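You operate a simulated robot arm through the tools that you are given. There is no shell and no other tool.

You run a simulated two-armed robot. Do the job below in one go: nothing can be reset, and whatever is moved stays where it is left.

JOB
Clear the faults that the screen names, then start the pump.
Fine: pull the emergency stop free, push the loose plug home, press Reset, then Start; bench switch, both dials and Run bench stay.

It is judged by the outcome, as a careful person would: the job done as asked, and still so three seconds after it is handed in. It fails if anything else is knocked over, pushed out of place, dropped, spilled or broken.

ROBOT AND FRAMES
Two 7-joint arms with fingered hands on one trunk that stands fixed in place. Base frame: the origin is at the foot of the trunk, x ahead of it, y to its left, z up. Units: mm, rad, N and s.
The left shoulder is at [20, 269, 1197], the right one opposite. Each reaches about 1298 mm from its shoulder. Payload 5 kg a hand.
The tool frame of a hand sits at the grasp point between the pads (the TCP): z along the fingers, y along the line on which they close. The tips reach 42 mm beyond it. The gripper opens to 208 mm; its body begins 119 mm behind the TCP. The gripper is a hand of 4 fingers: y runs from the thumb to the fingers, the wrist lies at [0, 0, -317] in the tool frame, and closing takes about 1.5 s.
Orientation is told as [roll, pitch, yaw] about the base's x, y, z axes, in that order, counted from this pose: with the fingers straight down and closing along the base's y, the tool's x points along the base's -x, its y along +y and its z along -z.

CONTROLS
- The arms move only by the tool send_rows. It takes "left_increments", "right_increments" or both (then of equal length, played together; a hand with none holds still); each is one flat list of numbers, 6 for each row, row after row: the shift along the tool's x, y, z in mm, then the turn, a rotation vector about the tool's x, y, z in rad. In form: [dx, dy, dz, ax, ay, az, dx, dy, dz, ax, ay, az, ...]. A call has 1 to 20 rows; each row is the pose to reach, as a shift and turn from the pose commanded when the call began, along the tool's axes at that moment. "left_gripper" and "right_gripper" are, for a hand that has rows, the opening, from 0 (shut) to 1 (fully open), set as the call begins (left out, the last holds). A row lasts 0.2 s, in which the tool goes at most 50 mm and 0.15 rad; a call with a longer step from one row to the next is refused whole, and so is a gripper value outside its range. Where a pose cannot be reached the arm comes as near as it can. A force on the tool above 60 N (or 10 N above the force at the start of the call, whichever is more), or a blocked arm, ends the call early, and 0.2 s more pass. The fingers move at their own pace (about 153 mm/s each) and stop on an object; they squeeze with about 28 N. The grip force told is the motor's: it shows also when the fingers shut on nothing. Time passes only in rows, and 0.2 s behind the last, so rows that repeat a pose let the fingers close. The reply holds the time, the measured pose of the TCP, the force on the tool along the base axes, the opening and the grip force, in the units named above and with some noise, with the torque about the TCP (base axes, N m) and any sound that the robot's microphone picked up, and new pictures: "show" is both (left out), scene, wrist or none (wrist: the cameras of the hands that moved).
- Cameras (640 x 400 px; columns grow to the right, rows downward): "scene" is now at [169.4, 4.5, 1505.3]; the picture's right is [0.04, -1.00, 0.00], its down [-0.20, -0.01, -0.98] and it looks along [0.98, 0.04, -0.20] (base axes); focal length 214 px, centre (320, 200). "left" rides on the left gripper at [-93, 1, -146] in its tool frame; the picture's right is [-0.01, -1.00, 0.00], its down [0.84, -0.01, -0.54] and it looks along [0.54, -0.01, 0.84] (tool axes); focal length 280 px, centre (320, 200). "right" rides on the right gripper at [93, 1, -146] in its tool frame; the picture's right is [-0.01, 1.00, 0.00], its down [-0.84, -0.01, -0.54] and it looks along [-0.54, -0.01, 0.84] (tool axes); focal length 280 px, centre (320, 200). There is no depth. A picture from a camera that has moved, and an enlarged one, comes with that camera's place and axes in the base frame and with its lens. The place of the scene camera against the robot may be out by one fixed shift of up to 12 mm in any direction.
- lift_body(by): moves the trunk up (or, below 0, down) by that many mm; the arms and the scene camera ride with it, the base frame stays. It gives what a move gives, with no picture.
- set_fingers(finger1, finger2, finger3, thumb_bend, hand): sets how far each is bent, from 0 (flat) to 1 (curled in); at 0.3 the hand is open as for a grip, at 0.7 the pads meet at the TCP. One left out holds its place. A second passes; each finger stops where it meets its share of the squeeze, and holds until it gets a number again. A gripper value or a shape takes the hand back. It gives what a move gives, with no picture; readings hold the bend of each and the force on the fingers (four entries, about 0 where the hand has none), thumb and palm.
- set_grasp(shape, hand): the hand has 4 fingers and takes this shape, open, in about a second: jaw (thumb against the fingers, like two jaws); tri (thumb and two fingers); tip (a fingertip pinch); poke (one finger out to press); point (the index stretched); flat (the hand flat); cup (the hand cupped); fist (a fist). The gripper value then closes the fingers along that shape, each until it touches; the sizes above hold for jaw. It gives what a move gives, with no picture.
- aim_head(pan, tilt): turns the head with the scene camera to pan (to the left, within 1.396 rad either way) and tilt (down, from -0.506 to 1.204), counted from straight ahead of the robot (the tilt from the chest, where the trunk bows). It gives what a move gives, and a new picture of the scene camera.
- close_up(camera, box): a new picture of the part [left, top, right, bottom] of that camera's present view, enlarged. The clock stands still meanwhile.
- sign_off(): hands the job in; it is judged then, once.

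Nothing tells you positions but the pictures and the camera data. Unless the task says otherwise, let go and move clear before handing in.

The tools are called after "Emit:" as name(argument=value, ...) on one line, values as JSON. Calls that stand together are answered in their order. send_rows: Moves the arms, as the interface text tells. Its arguments: {"type":"object","properties":{"left_increments":{"type":"array"},"left_gripper":{"type":"number"},"right_increments":{"type":"array"},"right_gripper":{"type":"number"},"show":{"type":"string","enum":["both","scene","wrist","none"]}},"required":[]} The other tools are called the same way: lift_body (by) moves the trunk up or down; set_grasp (shape, hand) gives the hand a shape; set_fingers (finger1, finger2, finger3, thumb_bend, hand) moves the fingers one by one; aim_head (pan, tilt) turns the head that bears the scene camera; close_up (camera, box) takes an enlarged picture of a part of a camera's view; sign_off () hands the job in.

At the start:

```text
time_s: 0.0
left_ee_pos: [421.0, 203.9, 1575.6]
left_orientation: [0.0, -0.002, -0.001]
left_force: [1.0, 0.8, 0.3]
left_wrist_torque: [-0.01, 0.01, -0.01]
left_grip_width: 207.8
left_grip_force: 0.0
left_shape: jaw
left_bend: [0.3, 0.3, 0.3, 0.3]
left_finger forces: [0.0, 0.0, 0.0, 0.0, 0.0, 0.0]
right_ee_pos: [534.4, -202.9, 1534.2]
right_orientation: [0.001, 0.001, 0.0]
right_force: [0.1, -0.7, 0.3]
right_wrist_torque: [0.01, -0.02, -0.01]
right_grip_width: 207.7
right_grip_force: 0.1
right_shape: jaw
right_bend: [0.3, 0.3, 0.3, 0.3]
right_finger forces: [0.0, 0.0, 0.1, 0.0, 0.0, 0.0]
trunk travel left (down, up): [-575.0, 46.0]
head pan, tilt (commanded): [0.038, 0.199]
```

scene: 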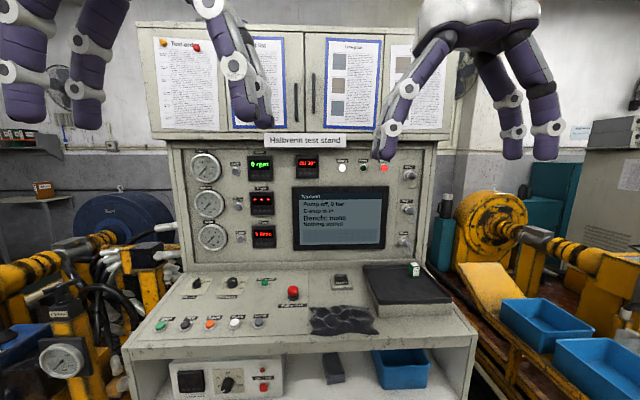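
right: 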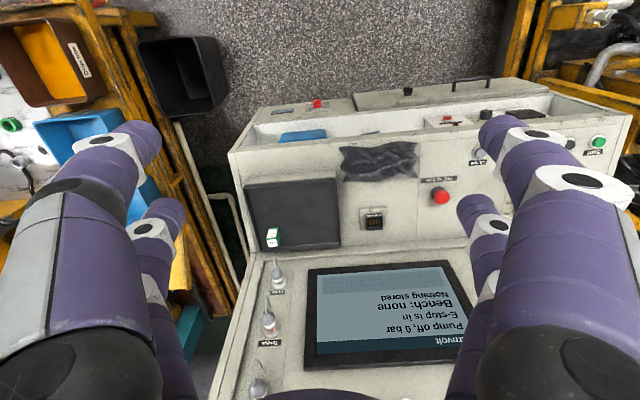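
left: 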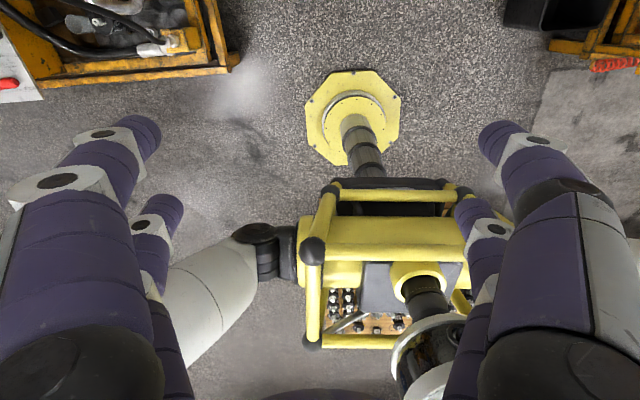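

I see a test stand with a screen, a console with buttons and a red emergency stop; the hands hang in front of the upper part. First I look closer at the screen and the console before moving anything.

Emit:
close_up(camera="scene", box=[280, 170, 400, 260])

Emit:
close_up(camera="scene", box=[140, 260, 310, 350])

Emit:
close_up(camera="scene", box=[160, 330, 320, 400])

Emit:
close_up(camera="scene", box=[170, 140, 290, 260])

Emit:
close_up(camera="scene", box=[310, 150, 460, 300])

```text
4.44 times, centred on (340, 215) of scene
camera zoom: at [169.4, 4.5, 1505.3], right [0.04, -1.0, 0.0], down [-0.2, -0.01, -0.98], along [0.98, 0.04, -0.2], focal length 953 px, centre (231, 133)
```

zoom: 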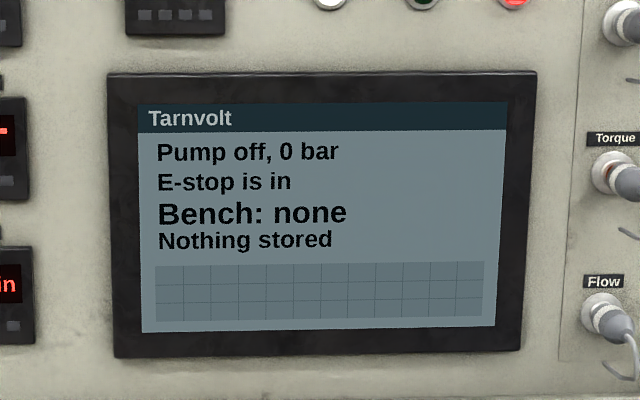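

```text
3.76 times, centred on (225, 305) of scene
camera zoom: at [169.4, 4.5, 1505.3], right [0.04, -1.0, 0.0], down [-0.2, -0.01, -0.98], along [0.98, 0.04, -0.2], focal length 807 px, centre (678, -195)
```

zoom: 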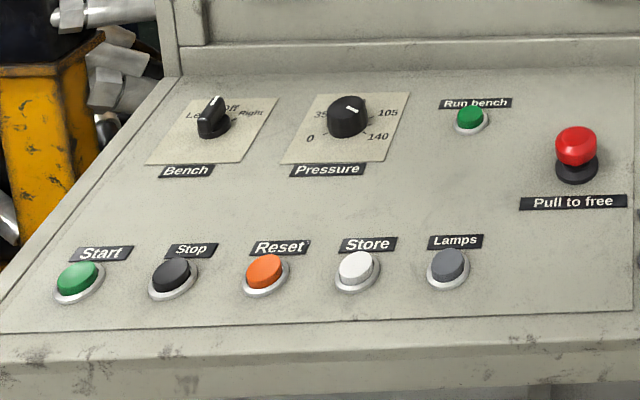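

```text
4.00 times, centred on (240, 365) of scene
camera zoom: at [169.4, 4.5, 1505.3], right [0.04, -1.0, 0.0], down [-0.2, -0.01, -0.98], along [0.98, 0.04, -0.2], focal length 858 px, centre (640, -460)
```

zoom: 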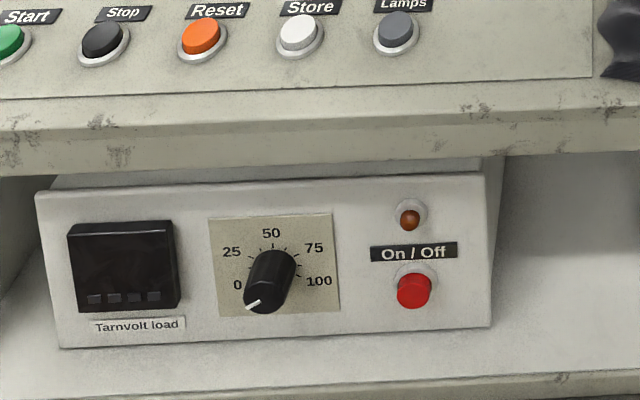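

```text
3.33 times, centred on (230, 200) of scene
camera zoom: at [169.4, 4.5, 1505.3], right [0.04, -1.0, 0.0], down [-0.2, -0.01, -0.98], along [0.98, 0.04, -0.2], focal length 715 px, centre (620, 200)
```

zoom: 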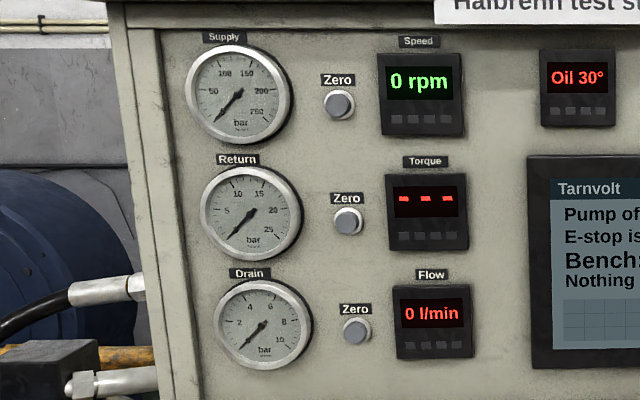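

```text
2.67 times, centred on (385, 225) of scene
camera zoom: at [169.4, 4.5, 1505.3], right [0.04, -1.0, 0.0], down [-0.2, -0.01, -0.98], along [0.98, 0.04, -0.2], focal length 572 px, centre (147, 133)
```

zoom: 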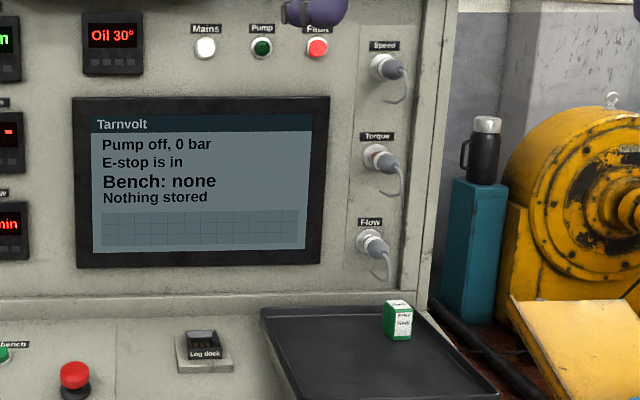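

The Torque display shows dashes, so the Torque plug on the right of the panel is probably the loose one; the e-stop is pushed in. I zoom further into the plugs, e-stop and buttons to get positions.

Emit:
close_up(camera="scene", box=[385, 150, 433, 260])

Emit:
close_up(camera="scene", box=[395, 195, 425, 225])

Emit:
close_up(camera="scene", box=[270, 275, 320, 315])

Emit:
aim_head(pan=0.038, tilt=0.6)

```text
3.64 times, centred on (409, 205) of scene
camera zoom: at [169.4, 4.5, 1505.3], right [0.04, -1.0, 0.0], down [-0.2, -0.01, -0.98], along [0.98, 0.04, -0.2], focal length 780 px, centre (-4, 182)
```

zoom: 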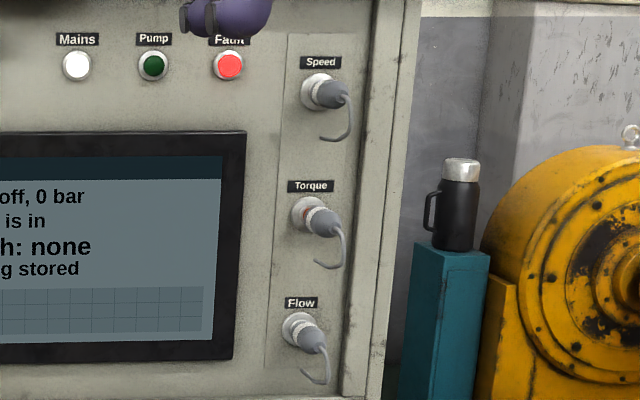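

```text
13.33 times, centred on (410, 210) of scene
camera zoom: at [169.4, 4.5, 1505.3], right [0.04, -1.0, 0.0], down [-0.2, -0.01, -0.98], along [0.98, 0.04, -0.2], focal length 2860 px, centre (-880, 67)
```

zoom: 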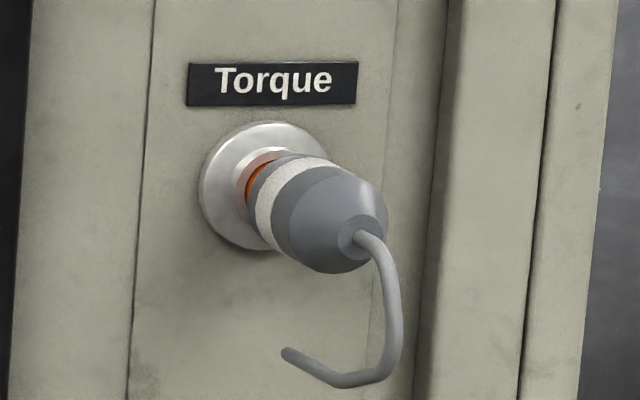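

```text
10.00 times, centred on (295, 295) of scene
camera zoom: at [169.4, 4.5, 1505.3], right [0.04, -1.0, 0.0], down [-0.2, -0.01, -0.98], along [0.98, 0.04, -0.2], focal length 2145 px, centre (570, -750)
```

zoom: 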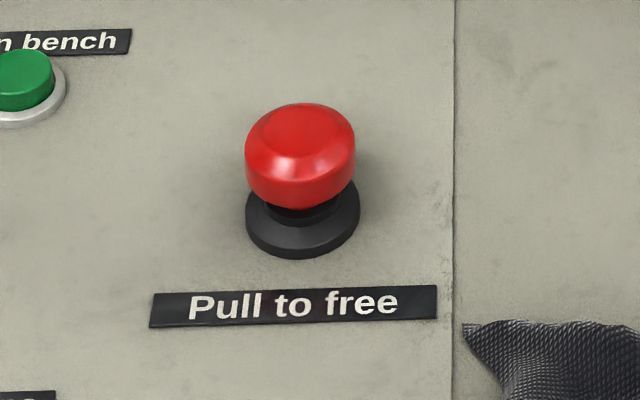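

```text
time_s: 0.9
left_ee_pos: [420.8, 204.0, 1575.9]
left_orientation: [0.0, 0.0, 0.0]
left_force: [0.3, 0.2, -0.3]
left_wrist_torque: [0.0, 0.02, -0.02]
left_grip_width: 207.9
left_grip_force: 0.1
left_shape: jaw
left_bend: [0.3, 0.3, 0.3, 0.3]
left_finger forces: [0.1, 0.1, 0.0, 0.1, 0.0, 0.0]
right_ee_pos: [534.3, -201.6, 1535.0]
right_orientation: [-0.001, 0.001, 0.0]
right_force: [0.3, -0.6, 0.1]
right_wrist_torque: [-0.01, -0.03, -0.02]
right_grip_width: 208.1
right_grip_force: 0.0
right_shape: jaw
right_bend: [0.3, 0.3, 0.3, 0.3]
right_finger forces: [0.1, 0.0, 0.0, 0.0, 0.0, 0.0]
trunk travel left (down, up): [-575.0, 46.0]
head pan, tilt (commanded): [0.038, 0.6]
camera scene: at [164.6, 4.2, 1468.4], right [0.04, -1.0, 0.0], down [-0.56, -0.02, -0.83], along [0.82, 0.03, -0.56], focal length 214 px, centre (320, 200)
```

scene: 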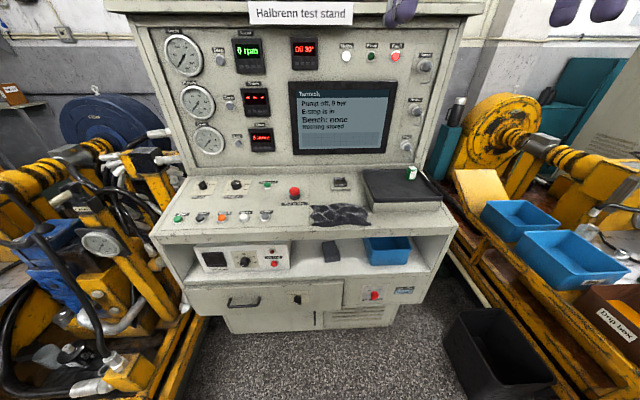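

The e-stop seems to be at about (864, 129, 1020), Start near (713, 509, 997) and the Torque plug near (1050, -338, 1275); the stand looks turned by about 0.09 rad. I move the left hand out over the button row to look at it from nearby.

Emit:
send_rows(left_increments=[-21, 22, 27, 0, 0, 0, -42, 44, 54, 0, 0, 0, -63, 66, 81, 0, 0, 0, -84, 88, 108, 0, 0, 0, -105, 110, 135, 0, 0, 0, -126, 132, 162, 0, 0, 0, -147, 154, 189, 0, 0, 0, -168, 176, 216, 0, 0, 0, -189, 198, 243, 0, 0, 0, -205, 216, 265, 0, 0, 0, -210, 226, 275, 0, 0, 0])

```text
time_s: 3.3
left_ee_pos: [630.7, 430.0, 1302.7]
left_orientation: [-0.001, -0.002, -0.001]
left_force: [0.6, -0.6, -0.4]
left_wrist_torque: [-0.02, 0.0, 0.01]
left_grip_width: 208.1
left_grip_force: 0.1
left_shape: jaw
left_bend: [0.3, 0.3, 0.3, 0.3]
left_finger forces: [0.0, 0.0, 0.0, 0.0, 0.1, 0.0]
right_ee_pos: [532.9, -201.8, 1534.5]
right_orientation: [0.0, 0.0, -0.001]
right_force: [-0.6, -1.3, -0.4]
right_wrist_torque: [-0.01, -0.03, 0.0]
right_grip_width: 207.9
right_grip_force: 0.1
right_shape: jaw
right_bend: [0.3, 0.3, 0.3, 0.3]
right_finger forces: [0.0, 0.0, 0.0, 0.0, 0.1, 0.0]
trunk travel left (down, up): [-575.0, 46.0]
head pan, tilt (commanded): [0.038, 0.6]
camera scene: at [164.3, 4.5, 1468.5], right [0.04, -1.0, 0.0], down [-0.56, -0.02, -0.83], along [0.82, 0.03, -0.56], focal length 214 px, centre (320, 200)
camera left: at [725.0, 431.3, 1448.4], right [0.01, -1.0, 0.0], down [-0.84, -0.01, 0.54], along [-0.54, -0.01, -0.84], focal length 280 px, centre (320, 200)
```

scene: 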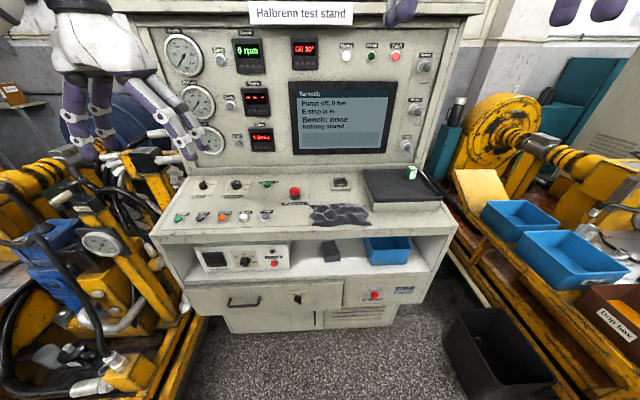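
left: 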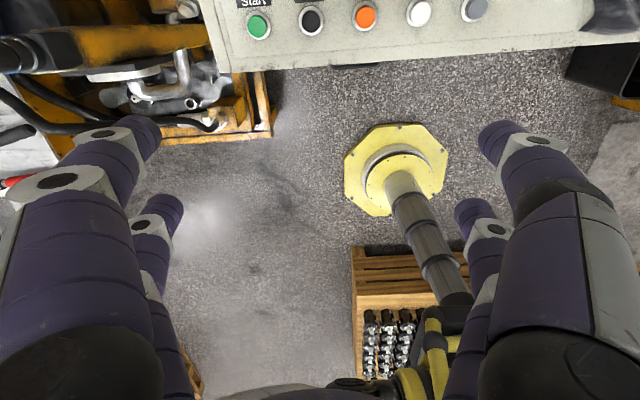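

The button row matches my estimate (Start ~(716, 514, 988), Reset ~(731, 368, 990)). Now I bring the right hand over the console to see the e-stop and desk from close.

Emit:
send_rows(right_increments=[-16, 24, 27, 0, 0, 0, -32, 48, 54, 0, 0, 0, -48, 72, 81, 0, 0, 0, -64, 96, 108, 0, 0, 0, -80, 120, 135, 0, 0, 0, -96, 144, 162, 0, 0, 0, -112, 168, 189, 0, 0, 0, -128, 192, 216, 0, 0, 0, -144, 216, 245, 0, 0, 0, -157, 242, 274, 0, 0, 0, -157, 242, 274, 0, 0, 0])

```text
time_s: 5.7
left_ee_pos: [630.6, 427.8, 1301.6]
left_orientation: [0.001, -0.002, 0.002]
left_force: [-1.2, -1.2, 0.3]
left_wrist_torque: [0.09, -0.07, 0.01]
left_grip_width: 207.9
left_grip_force: 0.0
left_shape: jaw
left_bend: [0.3, 0.3, 0.3, 0.3]
left_finger forces: [0.1, 0.1, 0.1, 0.1, 0.0, 0.1]
right_ee_pos: [691.6, 40.9, 1261.6]
right_orientation: [0.002, 0.0, 0.0]
right_force: [-0.1, -0.1, 1.0]
right_wrist_torque: [0.11, -0.05, -0.03]
right_grip_width: 207.9
right_grip_force: 0.1
right_shape: jaw
right_bend: [0.3, 0.3, 0.3, 0.3]
right_finger forces: [0.0, 0.0, 0.0, 0.1, 0.0, 0.0]
trunk travel left (down, up): [-575.0, 46.0]
head pan, tilt (commanded): [0.038, 0.6]
camera scene: at [163.8, 3.2, 1468.7], right [0.04, -1.0, 0.0], down [-0.56, -0.02, -0.83], along [0.82, 0.03, -0.56], focal length 214 px, centre (320, 200)
camera right: at [597.0, 41.2, 1409.1], right [0.02, 1.0, 0.0], down [0.84, -0.01, 0.54], along [0.54, -0.01, -0.84], focal length 280 px, centre (320, 200)
```

scene: 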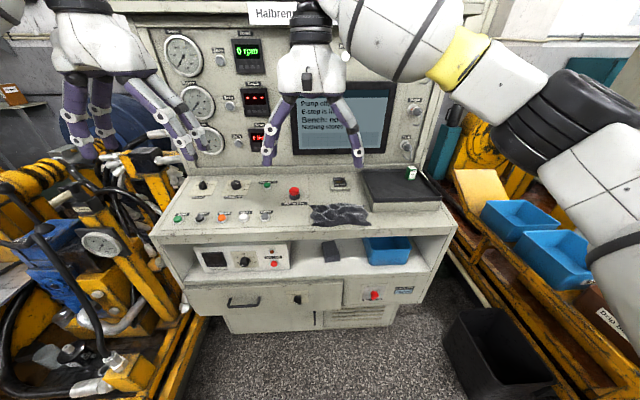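
right: 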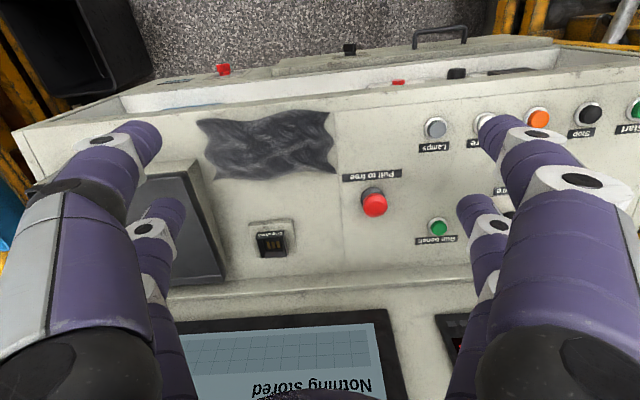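

The e-stop now triangulates to about (868, 131, 1007). I take close-ups from the right wrist camera for the desk's slope and the e-stop's shape.

Emit:
close_up(camera="right", box=[330, 150, 420, 240])

Emit:
close_up(camera="right", box=[400, 90, 640, 240])

Emit:
close_up(camera="scene", box=[160, 170, 340, 230])

Emit:
close_up(camera="left", box=[220, 0, 500, 60])

```text
4.44 times, centred on (375, 195) of right
camera zoom: at [597.0, 41.2, 1409.1], right [0.02, 1.0, 0.0], down [0.84, -0.01, 0.54], along [0.54, -0.01, -0.84], focal length 1246 px, centre (76, 222)
```

zoom: 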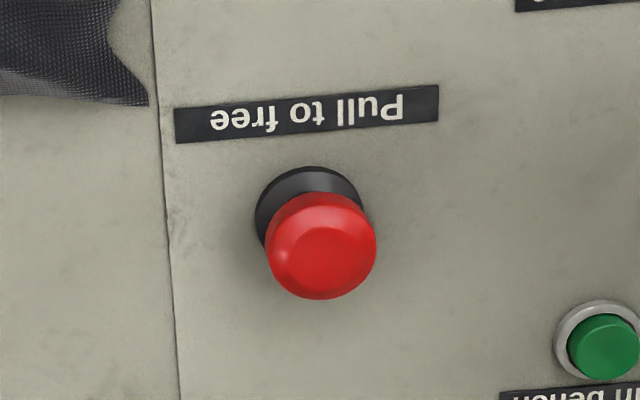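

```text
2.67 times, centred on (520, 165) of right
camera zoom: at [597.0, 41.2, 1409.1], right [0.02, 1.0, 0.0], down [0.84, -0.01, 0.54], along [0.54, -0.01, -0.84], focal length 748 px, centre (-213, 293)
```

zoom: 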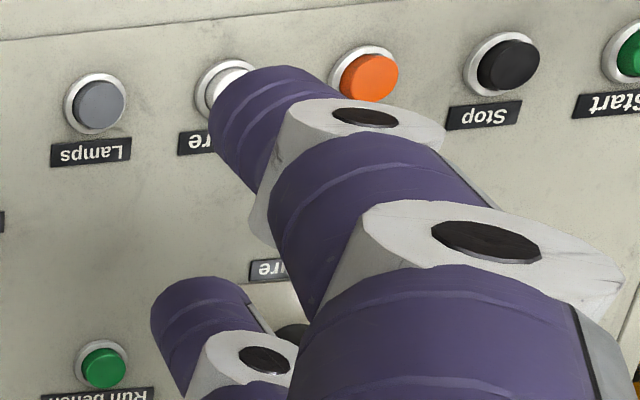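

```text
3.56 times, centred on (250, 200) of scene
camera zoom: at [163.8, 3.2, 1468.7], right [0.04, -1.0, 0.0], down [-0.56, -0.02, -0.83], along [0.82, 0.03, -0.56], focal length 763 px, centre (569, 200)
```

zoom: 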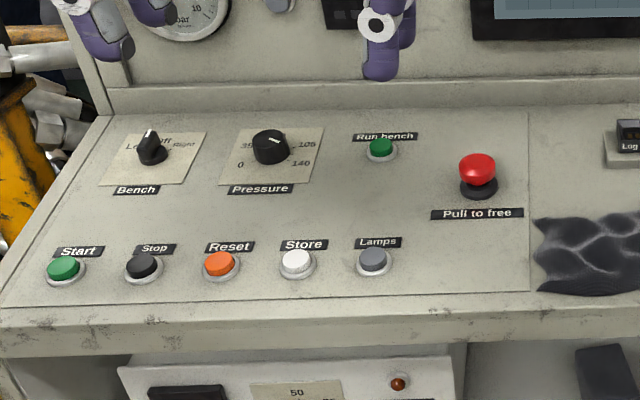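

```text
2.29 times, centred on (360, 30) of left
camera zoom: at [724.6, 429.0, 1449.5], right [0.01, -1.0, 0.0], down [-0.84, -0.01, 0.54], along [-0.54, -0.01, -0.84], focal length 641 px, centre (229, 589)
```

zoom: 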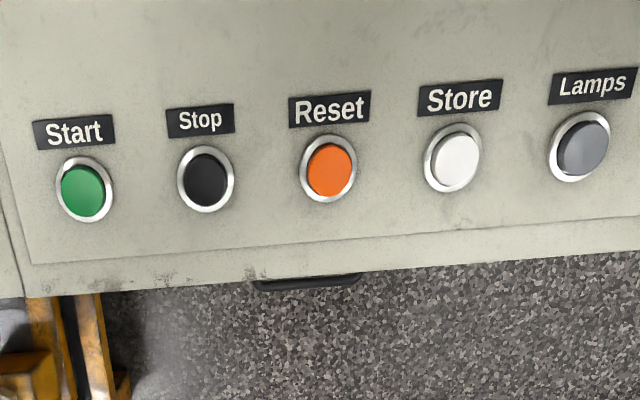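

The desk slopes about 0.12 rad and is yawed about 0.088 rad; the e-stop sits near (861, 129), head ~43 mm wide about 1019 high. I align the right hand with the desk normal, well above the e-stop, with the fingers half closed.

Emit:
send_rows(right_increments=[-30, 17, 23, 0, -0.024, -0.0175, -60, 35, 47, 0, -0.048, -0.035, -91, 52, 70, 0, -0.072, -0.0525, -121, 69, 93, 0, -0.096, -0.07, -151, 86, 117, 0, -0.12, -0.0875, -151, 86, 117, 0, -0.12, -0.0875, -151, 86, 117, 0, -0.12, -0.0875], right_gripper=0.45)

```text
time_s: 7.3
left_ee_pos: [630.9, 429.5, 1301.9]
left_orientation: [-0.001, 0.001, 0.0]
left_force: [1.2, 1.2, 0.4]
left_wrist_torque: [-0.11, 0.04, 0.01]
left_grip_width: 208.0
left_grip_force: 0.1
left_shape: jaw
left_bend: [0.3, 0.3, 0.3, 0.3]
left_finger forces: [0.0, 0.1, 0.0, 0.1, 0.1, 0.0]
right_ee_pos: [843.5, 126.6, 1143.5]
right_orientation: [-0.006, -0.12, 0.09]
right_force: [-0.2, 0.1, -1.1]
right_wrist_torque: [-0.03, 0.02, -0.01]
right_grip_width: 94.3
right_grip_force: 0.0
right_shape: jaw
right_bend: [0.73, 0.73, 0.73, 0.7]
right_finger forces: [0.1, 0.1, 0.0, 0.0, 0.1, 0.0]
trunk travel left (down, up): [-575.0, 46.0]
head pan, tilt (commanded): [0.038, 0.6]
camera scene: at [165.0, 4.9, 1468.3], right [0.04, -1.0, 0.0], down [-0.56, -0.02, -0.82], along [0.82, 0.03, -0.57], focal length 214 px, centre (320, 200)
camera right: at [733.0, 118.4, 1278.4], right [-0.07, 1.0, 0.0], down [0.77, 0.06, 0.64], along [0.63, 0.04, -0.77], focal length 280 px, centre (320, 200)
```

scene: 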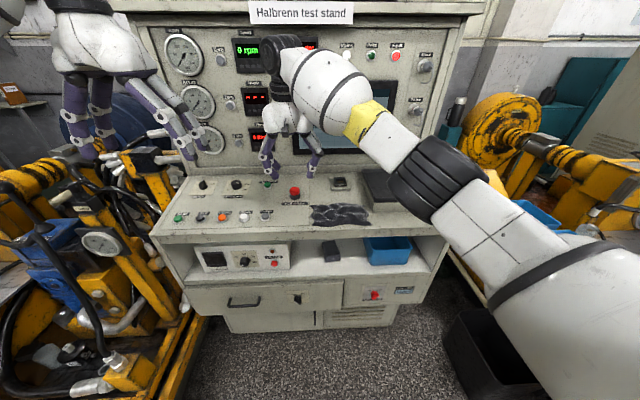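
right: 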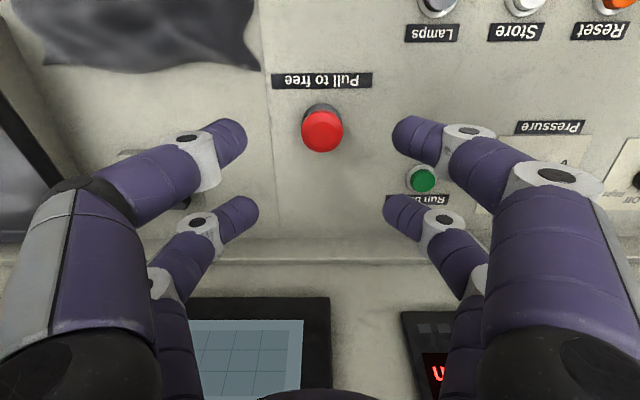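

The hand's axis lines up with the e-stop head to within a few mm. I go 75 mm down along the tool axis and look again.

Emit:
send_rows(right_increments=[0, 0, 25, 0, 0, 0, 0, 0, 50, 0, 0, 0, 0, 0, 70, 0, 0, 0, 0, 0, 75, 0, 0, 0])

Emit:
close_up(camera="right", box=[180, 30, 460, 205])

Emit:
close_up(camera="scene", box=[250, 140, 350, 210])

```text
time_s: 8.3
left_ee_pos: [630.5, 428.5, 1301.7]
left_orientation: [0.0, -0.002, 0.001]
left_force: [-0.5, 0.2, 0.3]
left_wrist_torque: [0.03, -0.07, 0.01]
left_grip_width: 208.0
left_grip_force: 0.0
left_shape: jaw
left_bend: [0.3, 0.3, 0.3, 0.3]
left_finger forces: [0.1, 0.1, 0.0, 0.0, 0.0, 0.0]
right_ee_pos: [850.2, 126.7, 1071.3]
right_orientation: [-0.005, -0.121, 0.088]
right_force: [0.5, 0.2, 1.1]
right_wrist_torque: [0.03, -0.05, 0.0]
right_grip_width: 94.1
right_grip_force: 0.1
right_shape: jaw
right_bend: [0.73, 0.73, 0.73, 0.7]
right_finger forces: [0.0, 0.0, 0.0, 0.1, 0.0, 0.0]
trunk travel left (down, up): [-575.0, 46.0]
head pan, tilt (commanded): [0.038, 0.6]
camera scene: at [164.0, 3.8, 1468.5], right [0.04, -1.0, 0.0], down [-0.56, -0.02, -0.83], along [0.82, 0.03, -0.56], focal length 214 px, centre (320, 200)
camera right: at [739.7, 118.2, 1204.8], right [-0.07, 1.0, 0.0], down [0.77, 0.06, 0.64], along [0.63, 0.04, -0.77], focal length 280 px, centre (320, 200)
```

scene: 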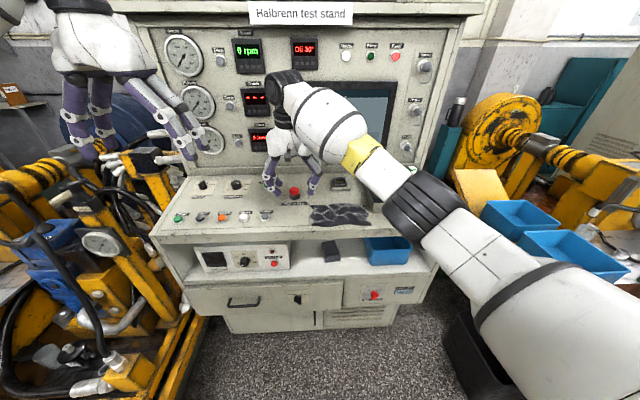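
right: 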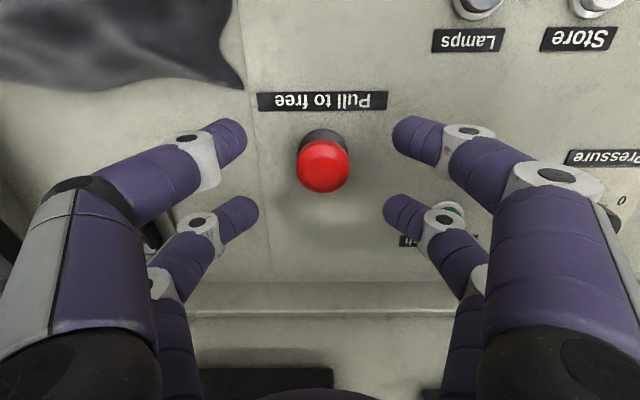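

```text
2.29 times, centred on (320, 118) of right
camera zoom: at [739.7, 118.2, 1204.8], right [-0.07, 1.0, 0.0], down [0.77, 0.06, 0.64], along [0.63, 0.04, -0.77], focal length 641 px, centre (320, 389)
```

zoom: 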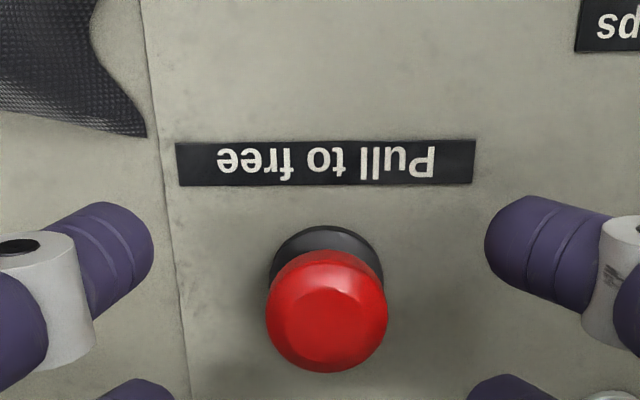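

```text
5.71 times, centred on (300, 175) of scene
camera zoom: at [164.0, 3.8, 1468.5], right [0.04, -1.0, 0.0], down [-0.56, -0.02, -0.83], along [0.82, 0.03, -0.56], focal length 1226 px, centre (434, 343)
```

zoom: 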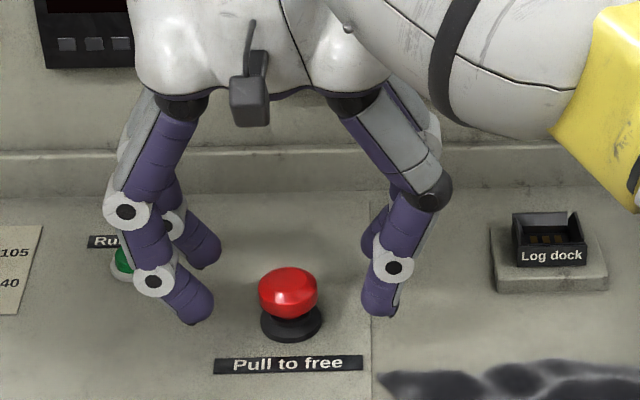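

The hand's four digits stand as two pairs about 58 mm apart, which straddle the 43 mm head rather than pinch it. I back off 60 mm and try the three-point shape to see whether it suits the round head better.

Emit:
send_rows(right_increments=[0, 0, -30, 0, 0, 0, 0, 0, -60, 0, 0, 0], show="none")

Emit:
set_grasp(shape="tri", hand="right")

Emit:
close_up(camera="right", box=[0, 0, 640, 400])

Emit:
close_up(camera="scene", box=[230, 110, 370, 210])

```text
time_s: 8.9
left_ee_pos: [631.3, 429.3, 1302.2]
left_orientation: [0.0, 0.001, -0.001]
left_force: [1.2, 0.1, 0.3]
left_wrist_torque: [0.04, -0.04, 0.0]
left_grip_width: 208.1
left_grip_force: 0.1
left_shape: jaw
left_bend: [0.3, 0.3, 0.3, 0.3]
left_finger forces: [0.0, 0.1, 0.0, 0.0, 0.0, 0.1]
right_ee_pos: [854.4, 105.9, 1124.0]
right_orientation: [-0.009, -0.113, 0.064]
right_force: [-0.1, 0.5, 0.1]
right_wrist_torque: [0.01, -0.01, 0.03]
right_grip_width: 93.9
right_grip_force: 0.0
right_shape: jaw
right_bend: [0.73, 0.73, 0.73, 0.7]
right_finger forces: [0.1, 0.0, 0.0, 0.1, 0.0, 0.1]
trunk travel left (down, up): [-575.0, 46.0]
head pan, tilt (commanded): [0.038, 0.6]
```

```text
time_s: 9.8
left_ee_pos: [629.9, 429.3, 1301.9]
left_orientation: [0.001, 0.0, 0.0]
left_force: [0.3, -0.2, 0.1]
left_wrist_torque: [-0.02, 0.0, 0.0]
left_grip_width: 207.8
left_grip_force: 0.1
left_shape: jaw
left_bend: [0.3, 0.3, 0.3, 0.3]
left_finger forces: [0.0, 0.0, 0.1, 0.0, 0.1, 0.0]
right_ee_pos: [855.2, 107.3, 1128.9]
right_orientation: [-0.006, -0.12, 0.064]
right_force: [-0.4, -0.7, -0.4]
right_wrist_torque: [-0.02, -0.02, -0.02]
right_grip_width: 208.0
right_grip_force: 0.0
right_shape: tri
right_bend: [0.3, 0.3, 0.3, 0.3]
right_finger forces: [0.0, 0.0, 0.1, 0.0, 0.0, 0.1]
trunk travel left (down, up): [-575.0, 46.0]
head pan, tilt (commanded): [0.038, 0.6]
```

```text
1.00 times, centred on (320, 200) of right (not enlarged: the box is as wide or as high as the picture)
camera zoom: at [743.1, 101.7, 1263.4], right [-0.05, 1.0, 0.0], down [0.77, 0.04, 0.63], along [0.63, 0.03, -0.77], focal length 280 px, centre (320, 200)
```

zoom: 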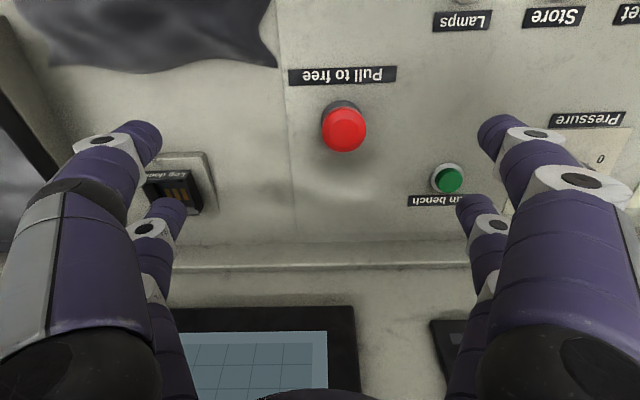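

```text
4.00 times, centred on (300, 160) of scene
camera zoom: at [164.5, 4.2, 1468.4], right [0.04, -1.0, 0.0], down [-0.56, -0.02, -0.83], along [0.82, 0.03, -0.56], focal length 858 px, centre (400, 360)
```

zoom: 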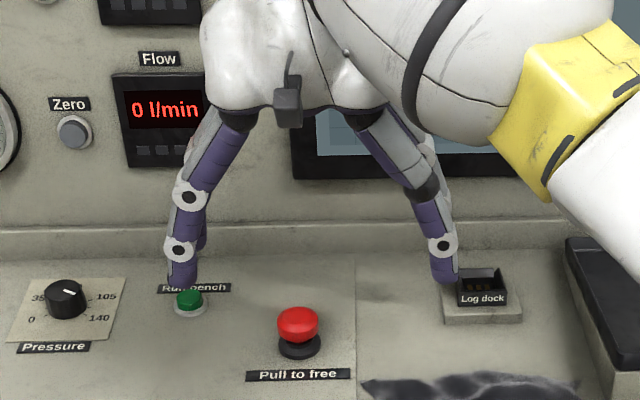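

The three-point shape looks alike when open, and the arm drifted about 20 mm sideways on the way up. I re-command the same pose and close partway to see which digits move.

Emit:
send_rows(right_increments=[0, 0, 0, 0, 0, 0, 0, 0, 0, 0, 0, 0, 0, 0, 0, 0, 0, 0, 0, 0, 0, 0, 0, 0, 0, 0, 0, 0, 0, 0], right_gripper=0.3)

Emit:
close_up(camera="scene", box=[230, 110, 370, 210])

```text
time_s: 11.0
left_ee_pos: [630.8, 429.3, 1301.7]
left_orientation: [0.001, 0.002, 0.0]
left_force: [-0.2, -0.6, -0.1]
left_wrist_torque: [0.01, 0.0, -0.02]
left_grip_width: 207.9
left_grip_force: 0.1
left_shape: jaw
left_bend: [0.3, 0.3, 0.3, 0.3]
left_finger forces: [0.0, 0.0, 0.0, 0.0, 0.0, 0.0]
right_ee_pos: [854.9, 106.8, 1131.4]
right_orientation: [-0.004, -0.122, 0.065]
right_force: [1.3, -0.1, -1.0]
right_wrist_torque: [-0.01, -0.03, 0.01]
right_grip_width: 62.9
right_grip_force: 0.0
right_shape: tri
right_bend: [0.73, 0.73, 0.73, 0.7]
right_finger forces: [0.0, 0.0, 0.0, 0.0, 0.0, 0.0]
trunk travel left (down, up): [-575.0, 46.0]
head pan, tilt (commanded): [0.038, 0.6]
camera scene: at [164.6, 4.2, 1468.4], right [0.04, -1.0, 0.0], down [-0.56, -0.02, -0.83], along [0.82, 0.03, -0.56], focal length 214 px, centre (320, 200)
camera right: at [742.9, 101.5, 1266.3], right [-0.05, 1.0, 0.0], down [0.77, 0.04, 0.64], along [0.64, 0.03, -0.77], focal length 280 px, centre (320, 200)
```

scene: 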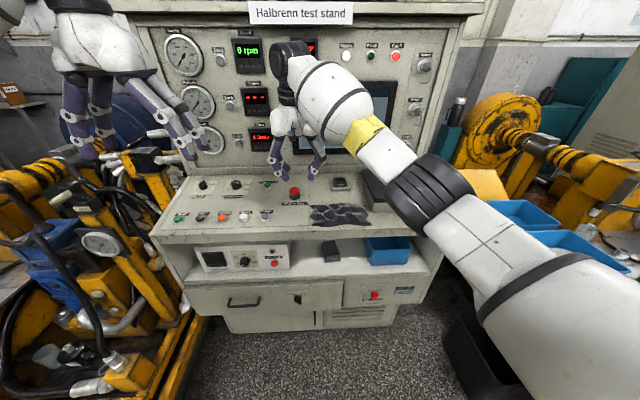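
right: 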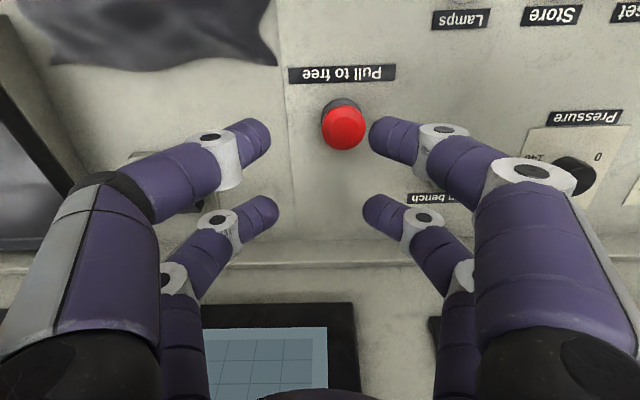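

```text
4.00 times, centred on (300, 160) of scene
camera zoom: at [164.6, 4.2, 1468.4], right [0.04, -1.0, 0.0], down [-0.56, -0.02, -0.83], along [0.82, 0.03, -0.56], focal length 858 px, centre (400, 360)
```

zoom: 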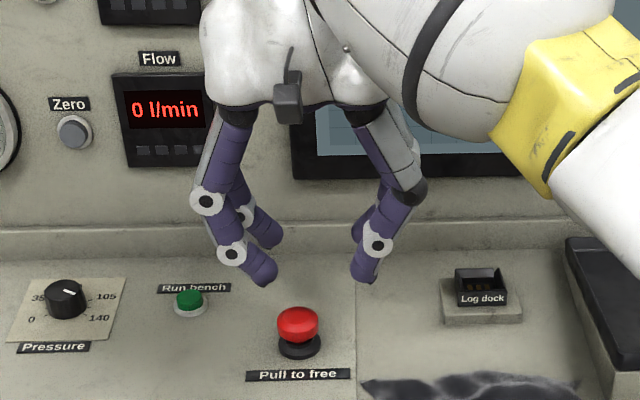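

All four digits still close together, so I will center the near pair on the head by offsetting the hand ~29 mm. First I check whether the right arm tracks properly by returning to the height it reached earlier.

Emit:
send_rows(right_increments=[0, 0, -6, 0, 0, 0, 0, 0, -13, 0, 0, 0, 0, 0, -13, 0, 0, 0, 0, 0, -13, 0, 0, 0], right_gripper=0.45, show="none")

```text
time_s: 12.2
left_ee_pos: [632.1, 428.2, 1301.8]
left_orientation: [-0.001, 0.0, 0.001]
left_force: [0.5, -0.6, -0.3]
left_wrist_torque: [0.11, -0.01, 0.02]
left_grip_width: 207.9
left_grip_force: 0.0
left_shape: jaw
left_bend: [0.3, 0.3, 0.3, 0.3]
left_finger forces: [0.0, 0.0, 0.1, 0.1, 0.0, 0.0]
right_ee_pos: [862.3, 91.2, 1134.6]
right_orientation: [-0.007, -0.113, 0.047]
right_force: [-0.3, -0.6, 0.1]
right_wrist_torque: [0.04, 0.03, -0.02]
right_grip_width: 93.7
right_grip_force: 0.0
right_shape: tri
right_bend: [0.73, 0.73, 0.73, 0.7]
right_finger forces: [0.0, 0.1, 0.0, 0.0, 0.1, 0.0]
trunk travel left (down, up): [-575.0, 46.0]
head pan, tilt (commanded): [0.038, 0.6]
stopped in row 4 (right hand): the arm was blocked; the commanded pose is now the measured one
```

The right arm is blocked going up there (likely a joint limit, since forces are nil), so I'll use the left arm for the e-stop. I withdraw the right hand back to its own side first.

Emit:
send_rows(right_increments=[21, -28, -14, 0, 0.011, 0.005, 42, -56, -28, 0, 0.022, 0.01, 63, -84, -42, 0, 0.033, 0.015, 84, -112, -56, 0, 0.044, 0.02, 105, -140, -70, 0, 0.055, 0.025, 126, -168, -84, 0, 0.066, 0.03, 147, -196, -98, 0, 0.077, 0.035, 168, -224, -112, 0, 0.088, 0.04, 189, -252, -126, 0, 0.1, 0.045, 211, -280, -140, 0, 0.113, 0.047, 211, -280, -140, 0, 0.113, 0.047])

```text
time_s: 14.6
left_ee_pos: [631.5, 430.8, 1300.3]
left_orientation: [-0.001, 0.003, 0.002]
left_force: [0.4, 1.7, -0.7]
left_wrist_torque: [-0.13, 0.06, 0.02]
left_grip_width: 207.9
left_grip_force: 0.1
left_shape: jaw
left_bend: [0.3, 0.3, 0.3, 0.3]
left_finger forces: [0.0, 0.0, 0.0, 0.0, 0.0, 0.0]
right_ee_pos: [646.2, -189.3, 1252.3]
right_orientation: [-0.006, 0.002, 0.007]
right_force: [0.8, 0.0, -0.5]
right_wrist_torque: [-0.11, 0.07, 0.01]
right_grip_width: 93.3
right_grip_force: 0.2
right_shape: tri
right_bend: [0.73, 0.73, 0.73, 0.7]
right_finger forces: [0.0, 0.0, 0.0, 0.1, 0.0, 0.0]
trunk travel left (down, up): [-575.0, 46.0]
head pan, tilt (commanded): [0.038, 0.6]
camera scene: at [165.3, 5.0, 1468.2], right [0.04, -1.0, 0.0], down [-0.57, -0.02, -0.82], along [0.82, 0.03, -0.57], focal length 214 px, centre (320, 200)
camera right: at [552.6, -188.7, 1399.9], right [0.01, 1.0, -0.01], down [0.84, 0.0, 0.54], along [0.54, -0.01, -0.84], focal length 280 px, centre (320, 200)
```

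scene: 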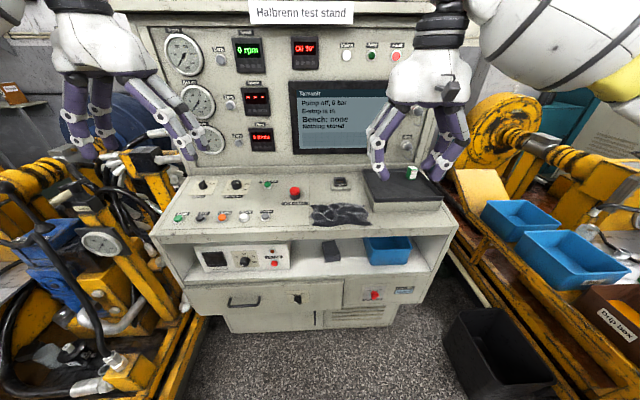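
right: 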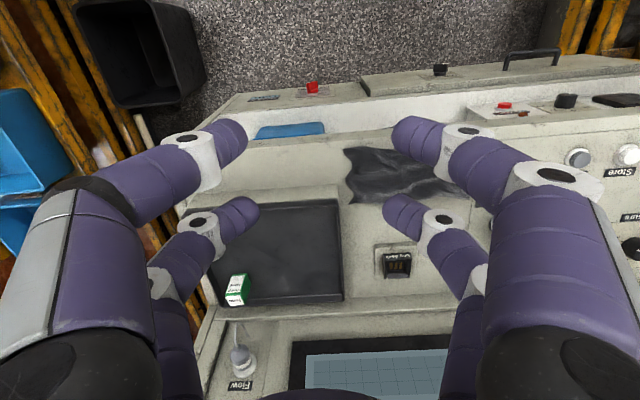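

Right hand is clear. Now the left hand goes over the e-stop, tilted to the desk's normal and offset so its robot-side finger pair is centered on the head, still about 100 mm above it.

Emit:
send_rows(left_increments=[-24, -30, 15, 0, -0.012, -0.009, -48, -60, 31, 0, -0.024, -0.0175, -72, -90, 46, 0, -0.036, -0.026, -96, -120, 62, 0, -0.048, -0.035, -120, -150, 77, 0, -0.06, -0.044, -144, -180, 93, 0, -0.072, -0.052, -168, -210, 108, 0, -0.084, -0.061, -192, -240, 124, 0, -0.096, -0.07, -216, -270, 139, 0, -0.108, -0.079, -241, -300, 155, 0, -0.12, -0.0875, -241, -300, 155, 0, -0.12, -0.0875], left_gripper=0.45)

Emit:
close_up(camera="scene", box=[230, 110, 370, 210])

```text
time_s: 17.0
left_ee_pos: [873.5, 131.3, 1147.2]
left_orientation: [-0.008, -0.121, 0.089]
left_force: [-0.7, 1.1, -0.8]
left_wrist_torque: [-0.15, -0.03, 0.0]
left_grip_width: 93.8
left_grip_force: 0.1
left_shape: jaw
left_bend: [0.73, 0.73, 0.73, 0.7]
left_finger forces: [0.0, 0.1, 0.1, 0.1, 0.0, 0.0]
right_ee_pos: [645.9, -189.8, 1254.8]
right_orientation: [-0.006, 0.0, 0.01]
right_force: [-0.3, 1.1, 0.4]
right_wrist_torque: [-0.12, -0.06, 0.01]
right_grip_width: 93.3
right_grip_force: 0.0
right_shape: tri
right_bend: [0.73, 0.73, 0.73, 0.7]
right_finger forces: [0.0, 0.1, 0.1, 0.0, 0.1, 0.0]
trunk travel left (down, up): [-575.0, 46.0]
head pan, tilt (commanded): [0.038, 0.6]
camera scene: at [164.0, 5.3, 1468.6], right [0.04, -1.0, 0.0], down [-0.56, -0.02, -0.83], along [0.82, 0.03, -0.56], focal length 214 px, centre (320, 200)
camera left: at [948.6, 139.8, 1303.8], right [0.1, -0.99, 0.01], down [-0.9, -0.09, 0.43], along [-0.43, -0.05, -0.9], focal length 280 px, centre (320, 200)
```

scene: 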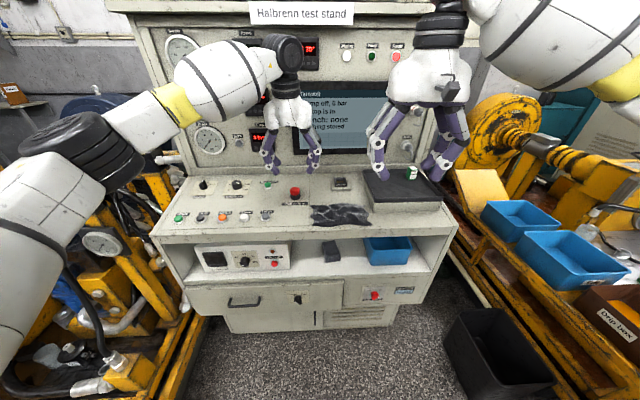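
left: 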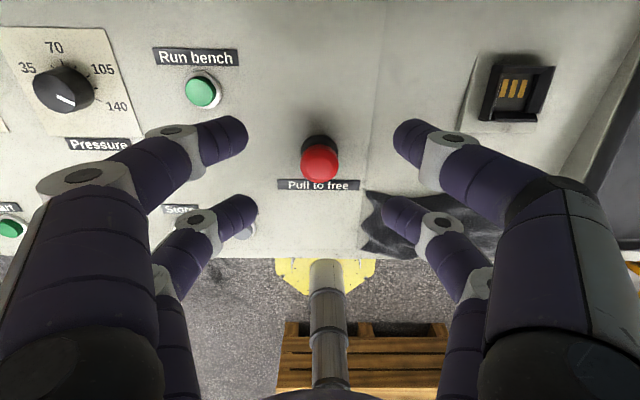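

```text
4.00 times, centred on (300, 160) of scene
camera zoom: at [164.0, 5.3, 1468.6], right [0.04, -1.0, 0.0], down [-0.56, -0.02, -0.83], along [0.82, 0.03, -0.56], focal length 858 px, centre (400, 360)
```

zoom: 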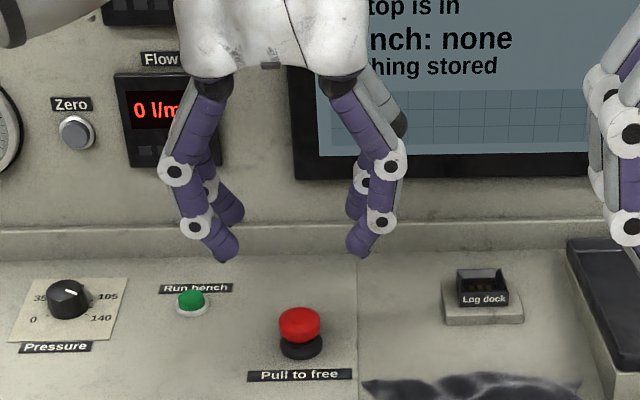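

The head lies at tool x≈+32, y≈-2, nearly on the robot-side pair. I descend 70 mm with a small correction and look again.

Emit:
send_rows(left_increments=[2, -1.5, 25, 0, 0, 0, 2, -1.5, 50, 0, 0, 0, 2, -1.5, 70, 0, 0, 0, 2, -1.5, 70, 0, 0, 0], show="wrist")

Emit:
close_up(camera="scene", box=[250, 140, 350, 210])

Emit:
close_up(camera="left", box=[200, 100, 440, 250])

```text
time_s: 18.0
left_ee_pos: [879.0, 127.6, 1076.6]
left_orientation: [-0.005, -0.12, 0.089]
left_force: [0.4, 0.1, -0.6]
left_wrist_torque: [0.06, -0.06, 0.0]
left_grip_width: 94.3
left_grip_force: 0.0
left_shape: jaw
left_bend: [0.73, 0.73, 0.73, 0.7]
left_finger forces: [0.0, 0.1, 0.1, 0.0, 0.0, 0.0]
right_ee_pos: [646.0, -189.9, 1253.4]
right_orientation: [-0.006, 0.0, 0.008]
right_force: [-0.3, -0.8, 0.1]
right_wrist_torque: [0.04, -0.02, -0.04]
right_grip_width: 93.8
right_grip_force: 0.0
right_shape: tri
right_bend: [0.73, 0.73, 0.73, 0.7]
right_finger forces: [0.1, 0.0, 0.0, 0.0, 0.0, 0.0]
trunk travel left (down, up): [-575.0, 46.0]
head pan, tilt (commanded): [0.038, 0.6]
camera left: at [954.4, 135.5, 1233.8], right [0.1, -0.99, 0.01], down [-0.9, -0.09, 0.43], along [-0.43, -0.05, -0.9], focal length 280 px, centre (320, 200)
```

left: 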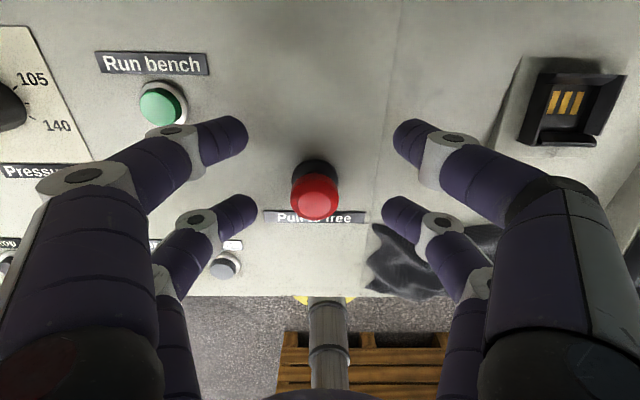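

```text
5.71 times, centred on (300, 175) of scene
camera zoom: at [164.2, 4.0, 1468.5], right [0.04, -1.0, 0.0], down [-0.56, -0.02, -0.83], along [0.82, 0.03, -0.56], focal length 1226 px, centre (434, 343)
```

zoom: 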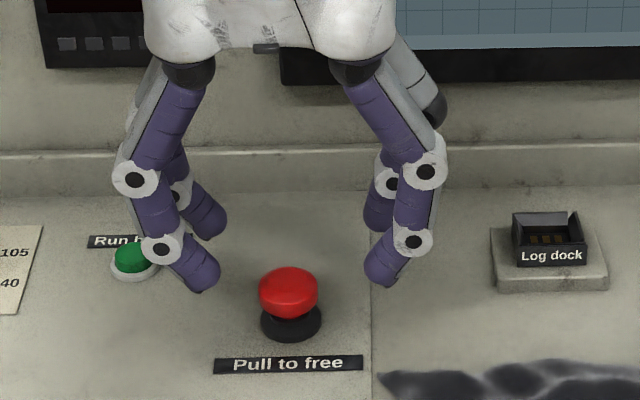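

```text
2.67 times, centred on (320, 175) of left
camera zoom: at [954.4, 135.5, 1233.8], right [0.1, -0.99, 0.01], down [-0.9, -0.09, 0.43], along [-0.43, -0.05, -0.9], focal length 748 px, centre (320, 267)
```

zoom: 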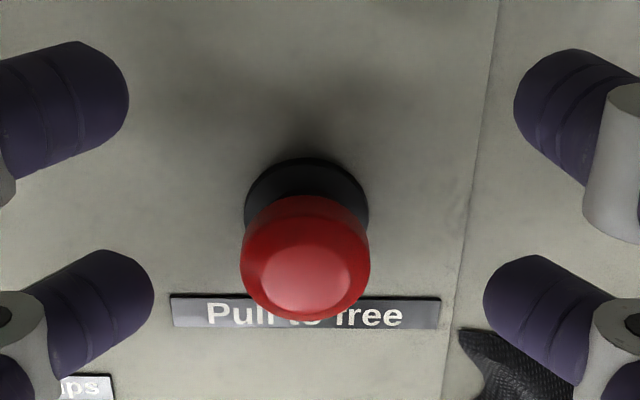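

The head is now about 3-4 mm to the +y side of the pair's middle. I correct that and descend 22 mm more, then look.

Emit:
send_rows(left_increments=[1, 3, 8, 0, 0, 0, 1, 3, 16, 0, 0, 0, 1, 3, 22, 0, 0, 0, 1, 3, 22, 0, 0, 0], show="wrist")

Emit:
close_up(camera="scene", box=[260, 160, 330, 205])

Emit:
close_up(camera="left", box=[200, 100, 440, 250])

```text
time_s: 19.0
left_ee_pos: [880.1, 130.3, 1055.0]
left_orientation: [-0.005, -0.122, 0.086]
left_force: [0.6, -0.3, 0.2]
left_wrist_torque: [0.02, 0.0, 0.03]
left_grip_width: 93.8
left_grip_force: 0.1
left_shape: jaw
left_bend: [0.73, 0.73, 0.73, 0.7]
left_finger forces: [0.0, 0.1, 0.0, 0.0, 0.0, 0.1]
right_ee_pos: [646.8, -191.5, 1253.6]
right_orientation: [-0.006, -0.001, 0.007]
right_force: [0.3, -0.5, -0.1]
right_wrist_torque: [0.0, -0.02, -0.06]
right_grip_width: 93.6
right_grip_force: 0.1
right_shape: tri
right_bend: [0.73, 0.73, 0.73, 0.7]
right_finger forces: [0.0, 0.1, 0.1, 0.0, 0.1, 0.1]
trunk travel left (down, up): [-575.0, 46.0]
head pan, tilt (commanded): [0.038, 0.6]
camera left: at [955.3, 139.3, 1211.5], right [0.1, -0.99, 0.01], down [-0.9, -0.09, 0.43], along [-0.43, -0.05, -0.9], focal length 280 px, centre (320, 200)
```

left: 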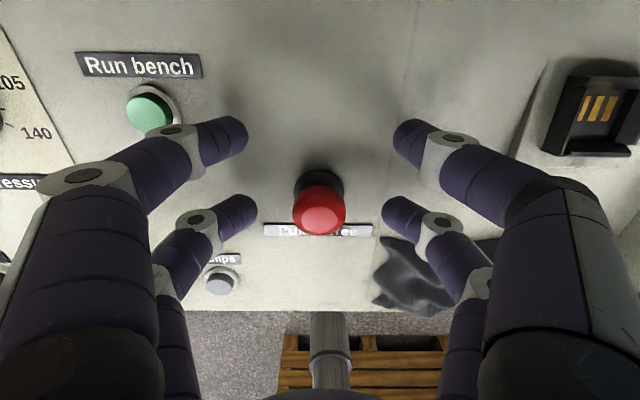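

```text
8.89 times, centred on (295, 182) of scene
camera zoom: at [164.5, 4.1, 1468.4], right [0.04, -1.0, 0.0], down [-0.56, -0.02, -0.83], along [0.82, 0.03, -0.56], focal length 1906 px, centre (542, 356)
```

zoom: 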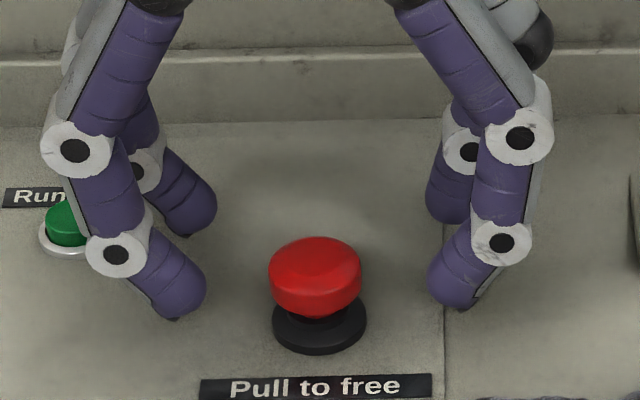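

```text
2.67 times, centred on (320, 175) of left
camera zoom: at [955.3, 139.3, 1211.5], right [0.1, -0.99, 0.01], down [-0.9, -0.09, 0.43], along [-0.43, -0.05, -0.9], focal length 748 px, centre (320, 267)
```

zoom: 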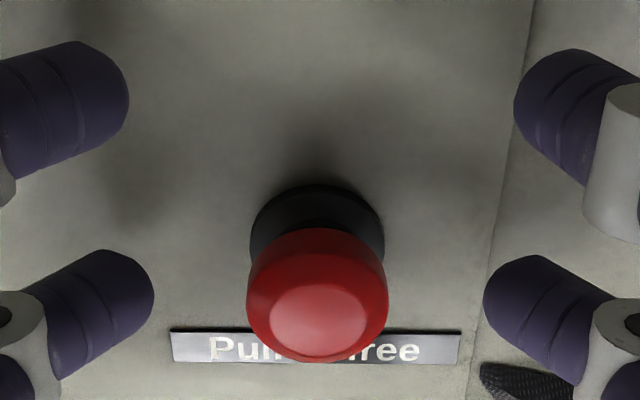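

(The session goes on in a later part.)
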